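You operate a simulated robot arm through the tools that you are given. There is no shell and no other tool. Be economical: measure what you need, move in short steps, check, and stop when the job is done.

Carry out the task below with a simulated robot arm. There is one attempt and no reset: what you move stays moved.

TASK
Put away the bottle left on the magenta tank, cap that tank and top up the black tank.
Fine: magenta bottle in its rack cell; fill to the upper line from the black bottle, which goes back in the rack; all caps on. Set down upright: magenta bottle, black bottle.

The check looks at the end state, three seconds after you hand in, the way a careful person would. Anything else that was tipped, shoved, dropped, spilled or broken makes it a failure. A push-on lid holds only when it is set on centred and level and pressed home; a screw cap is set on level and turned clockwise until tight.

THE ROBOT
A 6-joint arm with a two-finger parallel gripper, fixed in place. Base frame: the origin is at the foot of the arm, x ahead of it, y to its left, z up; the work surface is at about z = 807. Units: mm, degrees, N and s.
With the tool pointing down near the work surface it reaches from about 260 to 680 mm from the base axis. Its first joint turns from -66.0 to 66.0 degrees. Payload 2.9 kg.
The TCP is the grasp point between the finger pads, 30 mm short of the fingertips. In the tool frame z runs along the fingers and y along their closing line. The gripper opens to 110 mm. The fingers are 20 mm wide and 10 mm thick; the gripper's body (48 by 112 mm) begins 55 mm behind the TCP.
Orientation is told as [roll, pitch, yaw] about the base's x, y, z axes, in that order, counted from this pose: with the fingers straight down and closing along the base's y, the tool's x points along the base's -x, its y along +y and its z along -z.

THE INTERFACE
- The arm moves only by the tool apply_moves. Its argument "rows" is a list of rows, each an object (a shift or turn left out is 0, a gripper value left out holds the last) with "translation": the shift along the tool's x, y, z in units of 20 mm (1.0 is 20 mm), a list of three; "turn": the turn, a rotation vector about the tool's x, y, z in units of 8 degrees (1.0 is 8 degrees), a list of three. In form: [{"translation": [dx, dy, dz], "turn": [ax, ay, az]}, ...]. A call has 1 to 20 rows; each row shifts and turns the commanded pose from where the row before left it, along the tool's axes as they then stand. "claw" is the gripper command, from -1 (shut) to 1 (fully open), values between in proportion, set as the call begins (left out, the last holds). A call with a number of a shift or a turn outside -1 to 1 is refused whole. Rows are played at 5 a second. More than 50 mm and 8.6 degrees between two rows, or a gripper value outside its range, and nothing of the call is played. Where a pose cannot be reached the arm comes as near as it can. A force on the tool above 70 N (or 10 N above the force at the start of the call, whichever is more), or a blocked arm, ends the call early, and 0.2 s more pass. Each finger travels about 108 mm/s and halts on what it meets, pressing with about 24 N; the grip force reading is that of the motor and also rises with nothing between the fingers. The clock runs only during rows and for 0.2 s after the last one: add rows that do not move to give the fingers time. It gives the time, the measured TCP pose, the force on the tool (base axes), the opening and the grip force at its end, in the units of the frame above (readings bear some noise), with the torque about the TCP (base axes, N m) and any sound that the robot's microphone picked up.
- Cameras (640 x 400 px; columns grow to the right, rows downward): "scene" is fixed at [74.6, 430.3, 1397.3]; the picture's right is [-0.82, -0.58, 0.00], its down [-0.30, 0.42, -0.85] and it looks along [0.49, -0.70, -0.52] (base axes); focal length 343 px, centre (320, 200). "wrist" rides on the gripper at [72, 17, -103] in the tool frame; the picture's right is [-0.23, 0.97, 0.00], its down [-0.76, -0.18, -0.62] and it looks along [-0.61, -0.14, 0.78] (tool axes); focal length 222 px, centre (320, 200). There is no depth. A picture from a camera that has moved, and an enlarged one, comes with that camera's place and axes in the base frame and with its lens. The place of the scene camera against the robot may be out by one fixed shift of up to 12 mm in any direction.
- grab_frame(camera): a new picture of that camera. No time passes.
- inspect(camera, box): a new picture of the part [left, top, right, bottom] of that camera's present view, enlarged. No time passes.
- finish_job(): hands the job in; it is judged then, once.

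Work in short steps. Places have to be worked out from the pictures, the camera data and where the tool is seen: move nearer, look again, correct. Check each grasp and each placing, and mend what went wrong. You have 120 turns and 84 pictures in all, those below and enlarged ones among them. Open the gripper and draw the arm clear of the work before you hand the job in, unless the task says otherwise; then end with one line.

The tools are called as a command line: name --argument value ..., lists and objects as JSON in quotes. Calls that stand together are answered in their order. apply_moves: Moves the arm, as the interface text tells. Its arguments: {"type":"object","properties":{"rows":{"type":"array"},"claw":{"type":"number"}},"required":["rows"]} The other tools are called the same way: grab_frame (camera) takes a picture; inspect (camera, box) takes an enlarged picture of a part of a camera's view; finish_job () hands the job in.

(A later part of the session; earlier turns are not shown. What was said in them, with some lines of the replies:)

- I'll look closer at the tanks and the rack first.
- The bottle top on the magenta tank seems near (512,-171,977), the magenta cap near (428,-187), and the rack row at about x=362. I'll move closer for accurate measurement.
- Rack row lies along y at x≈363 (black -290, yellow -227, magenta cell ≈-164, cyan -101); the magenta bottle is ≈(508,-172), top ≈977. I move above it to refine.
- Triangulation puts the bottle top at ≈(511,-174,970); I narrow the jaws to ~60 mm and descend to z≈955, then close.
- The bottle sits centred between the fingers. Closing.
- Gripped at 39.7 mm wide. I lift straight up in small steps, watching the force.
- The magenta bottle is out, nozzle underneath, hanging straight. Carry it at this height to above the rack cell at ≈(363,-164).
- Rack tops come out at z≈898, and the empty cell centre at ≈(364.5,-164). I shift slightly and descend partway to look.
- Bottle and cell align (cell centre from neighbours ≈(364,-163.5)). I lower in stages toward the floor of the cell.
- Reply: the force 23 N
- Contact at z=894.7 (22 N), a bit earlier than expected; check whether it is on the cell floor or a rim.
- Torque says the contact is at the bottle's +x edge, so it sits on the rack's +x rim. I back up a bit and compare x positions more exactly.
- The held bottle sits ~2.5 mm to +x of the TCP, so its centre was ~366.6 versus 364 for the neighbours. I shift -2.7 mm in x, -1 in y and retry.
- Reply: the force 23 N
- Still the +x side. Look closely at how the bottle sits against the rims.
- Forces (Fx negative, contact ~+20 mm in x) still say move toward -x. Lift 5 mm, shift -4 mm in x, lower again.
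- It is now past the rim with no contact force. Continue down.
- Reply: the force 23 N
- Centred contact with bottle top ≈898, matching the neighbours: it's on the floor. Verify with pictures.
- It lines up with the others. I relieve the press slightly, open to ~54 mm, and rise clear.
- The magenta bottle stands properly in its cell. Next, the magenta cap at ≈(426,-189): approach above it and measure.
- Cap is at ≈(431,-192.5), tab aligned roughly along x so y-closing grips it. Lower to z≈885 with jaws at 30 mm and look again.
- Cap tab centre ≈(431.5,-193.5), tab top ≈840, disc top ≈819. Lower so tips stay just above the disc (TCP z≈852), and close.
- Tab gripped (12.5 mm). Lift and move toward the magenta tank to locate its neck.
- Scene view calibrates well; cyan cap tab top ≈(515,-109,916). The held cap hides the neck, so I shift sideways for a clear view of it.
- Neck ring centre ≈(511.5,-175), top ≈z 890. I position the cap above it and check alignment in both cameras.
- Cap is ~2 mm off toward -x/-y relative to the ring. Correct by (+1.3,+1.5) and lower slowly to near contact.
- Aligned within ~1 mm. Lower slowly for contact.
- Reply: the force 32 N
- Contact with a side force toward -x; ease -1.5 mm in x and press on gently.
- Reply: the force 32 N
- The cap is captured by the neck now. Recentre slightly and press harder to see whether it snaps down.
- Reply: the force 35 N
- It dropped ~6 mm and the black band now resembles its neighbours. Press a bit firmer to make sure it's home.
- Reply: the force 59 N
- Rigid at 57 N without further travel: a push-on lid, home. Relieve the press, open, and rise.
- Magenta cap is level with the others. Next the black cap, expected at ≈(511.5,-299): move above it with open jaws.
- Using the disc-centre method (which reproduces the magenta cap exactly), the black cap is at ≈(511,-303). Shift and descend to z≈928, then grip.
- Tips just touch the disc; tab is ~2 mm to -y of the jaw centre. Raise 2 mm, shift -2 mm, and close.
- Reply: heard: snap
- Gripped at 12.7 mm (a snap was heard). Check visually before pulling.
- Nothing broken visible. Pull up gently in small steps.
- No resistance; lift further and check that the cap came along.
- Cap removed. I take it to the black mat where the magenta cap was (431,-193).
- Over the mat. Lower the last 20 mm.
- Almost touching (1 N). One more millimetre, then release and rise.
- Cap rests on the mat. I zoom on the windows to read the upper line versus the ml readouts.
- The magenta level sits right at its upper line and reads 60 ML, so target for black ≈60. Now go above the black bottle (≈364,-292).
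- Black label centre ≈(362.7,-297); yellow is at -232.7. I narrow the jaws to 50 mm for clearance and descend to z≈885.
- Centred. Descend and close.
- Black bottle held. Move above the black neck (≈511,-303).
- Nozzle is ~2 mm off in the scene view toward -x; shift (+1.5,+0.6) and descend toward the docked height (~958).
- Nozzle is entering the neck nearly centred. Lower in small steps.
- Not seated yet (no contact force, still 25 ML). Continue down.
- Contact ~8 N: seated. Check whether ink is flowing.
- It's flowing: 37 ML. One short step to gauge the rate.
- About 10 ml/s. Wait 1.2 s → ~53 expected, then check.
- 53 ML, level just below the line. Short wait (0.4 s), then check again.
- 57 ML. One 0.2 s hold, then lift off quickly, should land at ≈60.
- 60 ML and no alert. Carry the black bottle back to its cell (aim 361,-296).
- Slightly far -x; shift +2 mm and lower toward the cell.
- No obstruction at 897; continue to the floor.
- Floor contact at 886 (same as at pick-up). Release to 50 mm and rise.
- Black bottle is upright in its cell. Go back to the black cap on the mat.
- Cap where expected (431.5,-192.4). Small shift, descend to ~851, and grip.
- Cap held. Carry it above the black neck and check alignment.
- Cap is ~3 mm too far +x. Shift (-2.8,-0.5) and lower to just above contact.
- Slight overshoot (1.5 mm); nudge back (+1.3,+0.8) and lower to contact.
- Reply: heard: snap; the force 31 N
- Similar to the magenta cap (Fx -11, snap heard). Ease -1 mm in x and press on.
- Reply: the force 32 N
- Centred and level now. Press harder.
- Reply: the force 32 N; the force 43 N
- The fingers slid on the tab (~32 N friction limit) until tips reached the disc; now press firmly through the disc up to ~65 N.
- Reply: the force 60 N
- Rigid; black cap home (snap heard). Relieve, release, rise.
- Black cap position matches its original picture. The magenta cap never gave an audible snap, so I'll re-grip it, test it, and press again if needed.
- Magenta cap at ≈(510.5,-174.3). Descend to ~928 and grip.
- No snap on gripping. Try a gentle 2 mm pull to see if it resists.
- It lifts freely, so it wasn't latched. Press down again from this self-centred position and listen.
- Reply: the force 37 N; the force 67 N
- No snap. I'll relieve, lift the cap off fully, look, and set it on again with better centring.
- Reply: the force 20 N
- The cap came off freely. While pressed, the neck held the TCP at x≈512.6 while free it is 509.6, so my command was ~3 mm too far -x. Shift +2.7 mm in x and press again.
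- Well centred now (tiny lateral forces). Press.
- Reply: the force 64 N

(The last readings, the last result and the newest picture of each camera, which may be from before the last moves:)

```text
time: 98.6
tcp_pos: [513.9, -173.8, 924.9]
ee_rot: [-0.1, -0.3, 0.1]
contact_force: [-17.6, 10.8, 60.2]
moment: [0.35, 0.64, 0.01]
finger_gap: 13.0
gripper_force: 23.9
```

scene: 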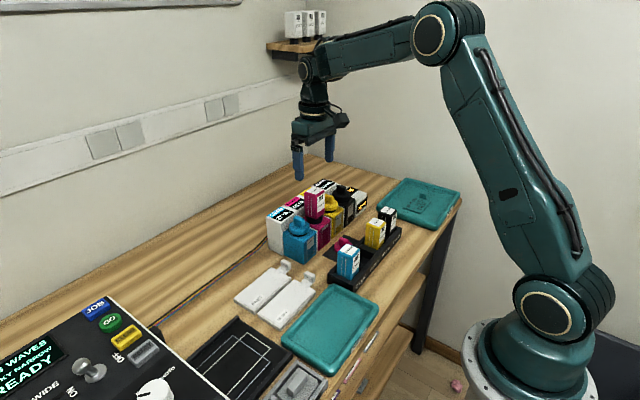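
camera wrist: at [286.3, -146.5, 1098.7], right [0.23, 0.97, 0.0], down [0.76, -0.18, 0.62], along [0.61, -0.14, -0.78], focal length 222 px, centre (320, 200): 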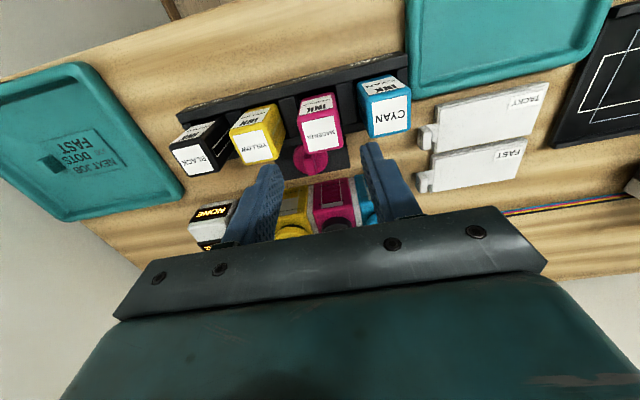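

Still no snap at 60 N; look closely at how the lid sits.

inspect --camera "scene" --box '[290, 190, 340, 230]'

```text
10.00 times, centred on (315, 210) of scene
camera zoom: at [73.2, 430.9, 1397.2], right [-0.82, -0.58, 0.0], down [-0.3, 0.42, -0.86], along [0.49, -0.7, -0.52], focal length 3428 px, centre (370, 100)
```

zoom: 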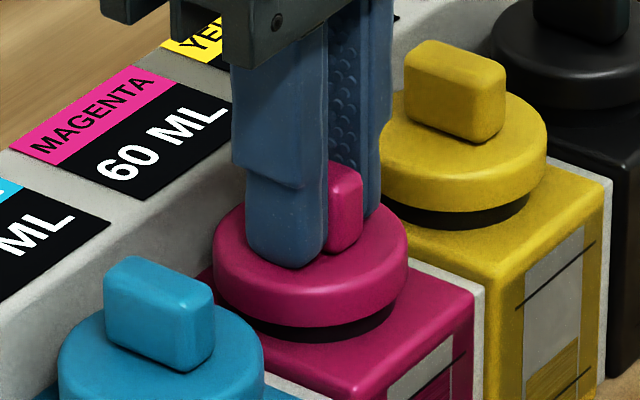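

The lid looks ~1 mm off to +x/+y. I lift a few mm, shift (-0.8,-0.6), and press again.

apply_moves --rows '[{"translation": [0, 0, -0.6]}, {"translation": [0.04, -0.03, 0]}, {}, {"translation": [0, 0, 0.2]}, {"translation": [0, 0, 0.2]}, {"translation": [0, 0, 0.15]}, {}]'

```text
time: 100.2
tcp_pos: [513.6, -176.7, 925.6]
ee_rot: [0.0, -0.4, 0.0]
contact_force: [-19.3, 3.2, 56.1]
moment: [0.18, 0.67, 0.04]
finger_gap: 12.6
gripper_force: 23.8
```

apply_moves --rows '[{"translation": [0, 0, -0.6]}, {"translation": [0.08, 0.03, 0]}, {}, {"translation": [0, 0, 0.2]}, {"translation": [0, 0, 0.2]}, {}, {"translation": [0, 0, 0.15]}, {}]'

```text
time: 102.0
tcp_pos: [512.9, -173.3, 924.3]
ee_rot: [-0.2, -0.5, 0.0]
contact_force: [2.8, -0.5, 40.3]
moment: [0.11, 0.13, 0.03]
finger_gap: 12.7
gripper_force: 23.7
heard: snap
```

Snap heard — latched. Relieve gently in small steps, then open and rise straight up.

apply_moves --rows '[{"translation": [0, 0, -0.15]}, {"translation": [0, 0, -0.12]}, {}]'

apply_moves --rows '[{}, {}, {}]' --claw -0.4

apply_moves --rows '[{"translation": [0, 0, -0.3]}, {"translation": [0, 0, -0.7]}, {"translation": [0, 0, -1]}, {"translation": [0, 0, -1]}, {"translation": [0, 0, -1]}, {}]'

inspect --camera "scene" --box '[280, 165, 360, 235]'

```text
time: 102.8
tcp_pos: [512.4, -173.4, 925.4]
ee_rot: [0.1, 0.0, 0.0]
contact_force: [17.3, -5.5, -2.5]
moment: [-0.17, -0.64, -0.04]
finger_gap: 12.7
gripper_force: 24.3
heard: snap
```

```text
time: 103.6
tcp_pos: [510.5, -174.5, 924.6]
ee_rot: [0.0, 0.1, -0.1]
contact_force: [0.6, 1.5, -0.7]
moment: [-0.03, -0.04, 0.02]
finger_gap: 33.1
gripper_force: 0.0
```

```text
time: 105.0
tcp_pos: [514.2, -174.6, 1006.1]
ee_rot: [0.0, 0.0, 0.0]
contact_force: [-0.5, 0.2, 0.1]
moment: [0.01, 0.01, -0.01]
finger_gap: 32.9
gripper_force: 0.1
```

```text
5.71 times, centred on (320, 200) of scene
camera zoom: at [74.6, 430.3, 1397.3], right [-0.82, -0.58, 0.0], down [-0.3, 0.42, -0.85], along [0.49, -0.7, -0.52], focal length 1959 px, centre (320, 200)
```

zoom: 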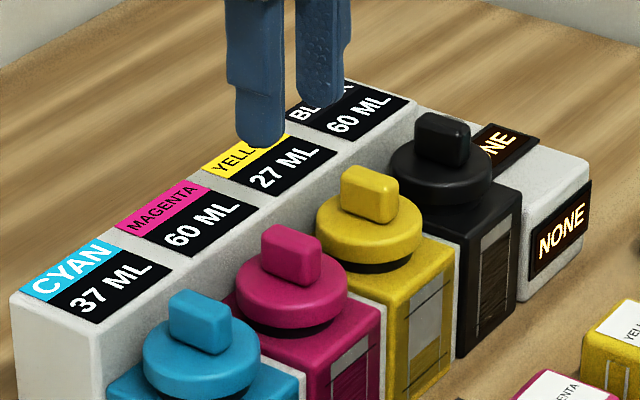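

A second snap during relief: my lateral preload popped it off again. Better method: straddle the tab with jaws ~20 mm open and press on the disc with both tips, no gripping, compensating x as the arm flexes (~2.4 mm per 40 N).

apply_moves --rows '[{"translation": [-0.1, 0, 0]}, {"translation": [0, 0, 1]}, {"translation": [0, 0, 1]}, {"translation": [0, 0, 0.6]}, {}]' --claw -0.636

inspect --camera "wrist" --box '[220, 90, 420, 220]'

```text
time: 106.2
tcp_pos: [513.1, -175.7, 953.9]
ee_rot: [0.0, 0.0, 0.0]
contact_force: [0.0, -0.5, 0.2]
moment: [0.01, -0.02, 0.02]
finger_gap: 19.8
gripper_force: 0.1
```

```text
3.08 times, centred on (320, 155) of wrist
camera zoom: at [440.7, -158.5, 1056.7], right [0.23, 0.97, 0.0], down [0.76, -0.18, 0.62], along [0.61, -0.14, -0.78], focal length 684 px, centre (320, 338)
```

zoom: 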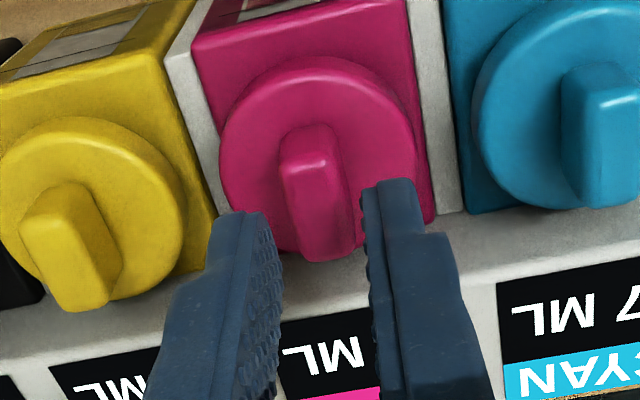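

Jaws straddle the tab evenly; lid centre ≈(511,-175). Lower to the disc.

apply_moves --rows '[{"translation": [0.05, 0, 0.5]}, {"translation": [0, 0, 0.5]}, {"translation": [0, 0, 0.3]}, {"translation": [0, 0, 0.15]}, {}]'

```text
time: 107.4
tcp_pos: [511.9, -174.8, 925.0]
ee_rot: [0.0, 0.0, 0.0]
contact_force: [0.0, 0.7, 3.6]
moment: [0.03, 0.05, -0.02]
finger_gap: 19.8
gripper_force: 0.0
```

Tips just touch the disc (3.6 N). Now press ~8 mm of command with -x compensation.

apply_moves --rows '[{"translation": [0.03, 0, 0.1]}, {"translation": [0.03, 0, 0.1]}, {"translation": [0.03, 0, 0.1]}, {"translation": [0.03, 0, 0.1]}, {}]'

```text
time: 108.6
tcp_pos: [512.4, -175.9, 924.7]
ee_rot: [-0.2, -0.6, 0.1]
contact_force: [-10.1, 13.8, 63.1]
moment: [0.54, 0.57, 0.06]
finger_gap: 19.9
gripper_force: 0.1
```

No snap; side forces (Fx -10, Fy +14) remain. Shift the command (-1.2,+1.6) under lighter load and press again.

apply_moves --rows '[{"translation": [0, 0, -0.3]}, {"translation": [0.06, 0.08, 0]}, {"translation": [0, 0, 0.1]}, {"translation": [0, 0, 0.1]}, {"translation": [0, 0, 0.1]}, {}]'

```text
time: 110.0
tcp_pos: [511.1, -174.5, 924.8]
ee_rot: [-0.2, -0.8, 0.2]
contact_force: [-2.3, 10.8, 58.4]
moment: [0.46, 0.29, 0.03]
finger_gap: 20.2
gripper_force: 0.2
```

The lid itself needs centring. I'll regrip it at the unloaded lid position, press with compensation as in the successful case, then open while pressed.

apply_moves --rows '[{"translation": [0, 0, -0.4]}, {"translation": [-0.23, -0.12, -0.1]}, {}]'

apply_moves --rows '[{}, {}, {}]' --claw -1

```text
time: 110.8
tcp_pos: [510.9, -178.5, 923.9]
ee_rot: [0.0, 0.2, 0.0]
contact_force: [-2.5, 6.3, 10.4]
moment: [0.21, 0.1, 0.02]
finger_gap: 20.0
gripper_force: 0.0
```

```text
time: 111.6
tcp_pos: [512.1, -176.5, 925.6]
ee_rot: [0.2, 0.2, 0.1]
contact_force: [-6.2, 17.7, 1.6]
moment: [0.47, 0.21, 0.06]
finger_gap: 12.6
gripper_force: 23.9
```

Side load Fy +18: command is too far -y. Shift (+2.2 y, -0.8 x) to null it.

apply_moves --rows '[{"translation": [0.04, 0.11, -0.1]}, {}]'

```text
time: 112.2
tcp_pos: [512.0, -175.8, 929.4]
ee_rot: [-0.2, -0.1, -0.1]
contact_force: [-0.2, 4.8, -2.9]
moment: [0.17, -0.01, 0.05]
finger_gap: 12.6
gripper_force: 23.7
```

apply_moves --rows '[{"translation": [0, 0.03, 0.1]}, {"translation": [0.03, 0.015, 0.1]}, {"translation": [0.03, 0.015, 0.1]}, {"translation": [0.03, 0.015, 0.1]}, {}]'

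```text
time: 113.4
tcp_pos: [513.0, -174.8, 923.4]
ee_rot: [-0.2, -0.6, -0.2]
contact_force: [-5.7, -15.9, 42.1]
moment: [-0.31, 0.56, 0.12]
finger_gap: 12.5
gripper_force: 24.2
```

Now Fy is -16: overcompensated. Trim (-1.4 y, -0.8 x) under load.

apply_moves --rows '[{"translation": [0.04, -0.07, 0]}, {}, {}]'

```text
time: 114.2
tcp_pos: [511.8, -174.5, 925.3]
ee_rot: [-0.3, -0.6, 0.1]
contact_force: [2.6, -11.6, 33.5]
moment: [-0.16, 0.05, 0.05]
finger_gap: 12.5
gripper_force: 24.1
```

Repeat the pattern that worked: lift 12 mm, trim y -0.8, set down and press.

apply_moves --rows '[{"translation": [0, 0, -0.6]}, {"translation": [0, -0.04, 0]}, {}, {"translation": [0, 0, 0.2]}, {"translation": [0, 0, 0.2]}, {}, {"translation": [0, 0, 0.18]}, {}]'

```text
time: 116.0
tcp_pos: [511.8, -175.1, 925.0]
ee_rot: [-0.1, -0.6, 0.0]
contact_force: [3.1, 0.6, 41.3]
moment: [0.16, 0.08, 0.08]
finger_gap: 12.5
gripper_force: 23.8
heard: snap
```

Snap again with near-zero side load. Now open while still pressed, without moving.

apply_moves --rows '[{}, {}, {}]' --claw -0.5

```text
time: 116.8
tcp_pos: [512.2, -173.7, 925.2]
ee_rot: [-0.2, -0.6, 0.1]
contact_force: [2.9, -2.5, 40.0]
moment: [0.01, 0.03, 0.02]
finger_gap: 15.4
gripper_force: 0.1
```

No snap, still latched. Relieve vertically with reversed x compensation, fingers opening as load drops.

apply_moves --rows '[{"translation": [-0.03, 0, -0.1]}, {"translation": [-0.03, 0, -0.1]}, {"translation": [-0.03, 0, -0.1]}, {}, {"translation": [0, 0, -0.2]}, {}]'

```text
time: 118.2
tcp_pos: [511.7, -173.5, 930.8]
ee_rot: [-0.1, 0.2, 0.0]
contact_force: [-0.5, 0.1, -0.3]
moment: [-0.04, 0.03, 0.0]
finger_gap: 27.6
gripper_force: 0.1
```

Released without a pop: magenta lid latched. Rise and draw clear.

apply_moves --rows '[{"translation": [0, 0, -0.5]}, {"translation": [0, 0, -1]}, {"translation": [0, 0, -1]}, {"translation": [0, 0, -1]}, {"translation": [0, 0, -1]}, {"translation": [0, 0, -1]}, {"translation": [0, 0, -1]}, {"translation": [0, 0, -1]}, {"translation": [1, 1, -1]}, {"translation": [1, 1, -1]}, {"translation": [1, 1, -1]}, {"translation": [1, 1, 0]}, {"translation": [1, 1, 0]}, {}]' --claw 1

inspect --camera "scene" --box '[280, 165, 360, 235]'

grab_frame --camera "scene"

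inspect --camera "wrist" --box '[120, 0, 440, 220]'

```text
time: 121.2
tcp_pos: [412.2, -73.8, 1143.5]
ee_rot: [0.0, 0.0, 0.0]
contact_force: [-0.4, -0.1, 1.1]
moment: [-0.01, 0.0, 0.0]
finger_gap: 110.1
gripper_force: 0.1
```

```text
5.71 times, centred on (320, 200) of scene
camera zoom: at [74.6, 430.3, 1397.3], right [-0.82, -0.58, 0.0], down [-0.3, 0.42, -0.85], along [0.49, -0.7, -0.52], focal length 1959 px, centre (320, 200)
```

zoom: 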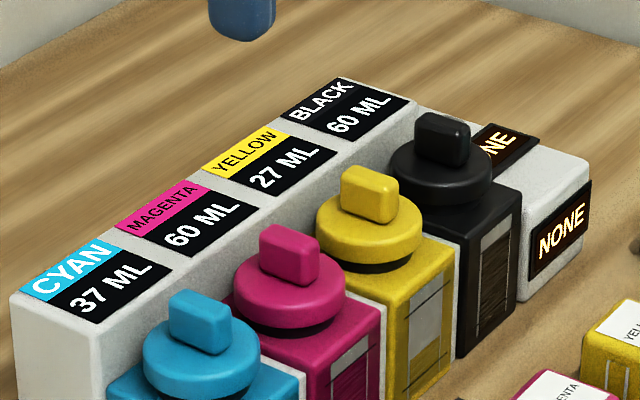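

```text
8 pictures are left
```

scene: 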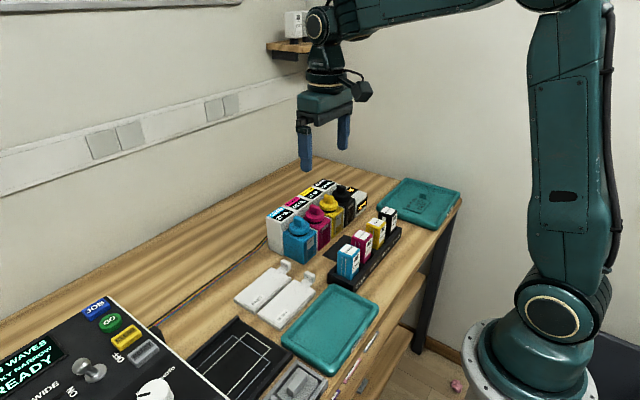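

```text
1.82 times, centred on (280, 110) of wrist
camera zoom: at [339.8, -55.9, 1246.0], right [0.23, 0.97, 0.0], down [0.76, -0.18, 0.62], along [0.61, -0.14, -0.78], focal length 404 px, centre (393, 364)
```

zoom: 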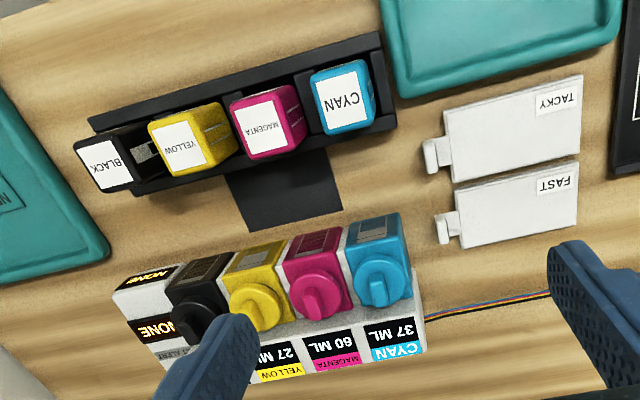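

Both bottles are upright in their cells. All four caps are on, black reads 60 ML, the alert panel shows NONE, and the arm is clear, so I'm handing in.

finish_job

```text
The job is handed in.
```

The magenta bottle is back in its rack cell and its tank is capped. The black tank is filled to 60 ML, level with its upper line, and recapped. The black bottle is back in the rack. I heard both caps snap home and pulled on neither afterwards, so that and the pictures are what I'm relying on.
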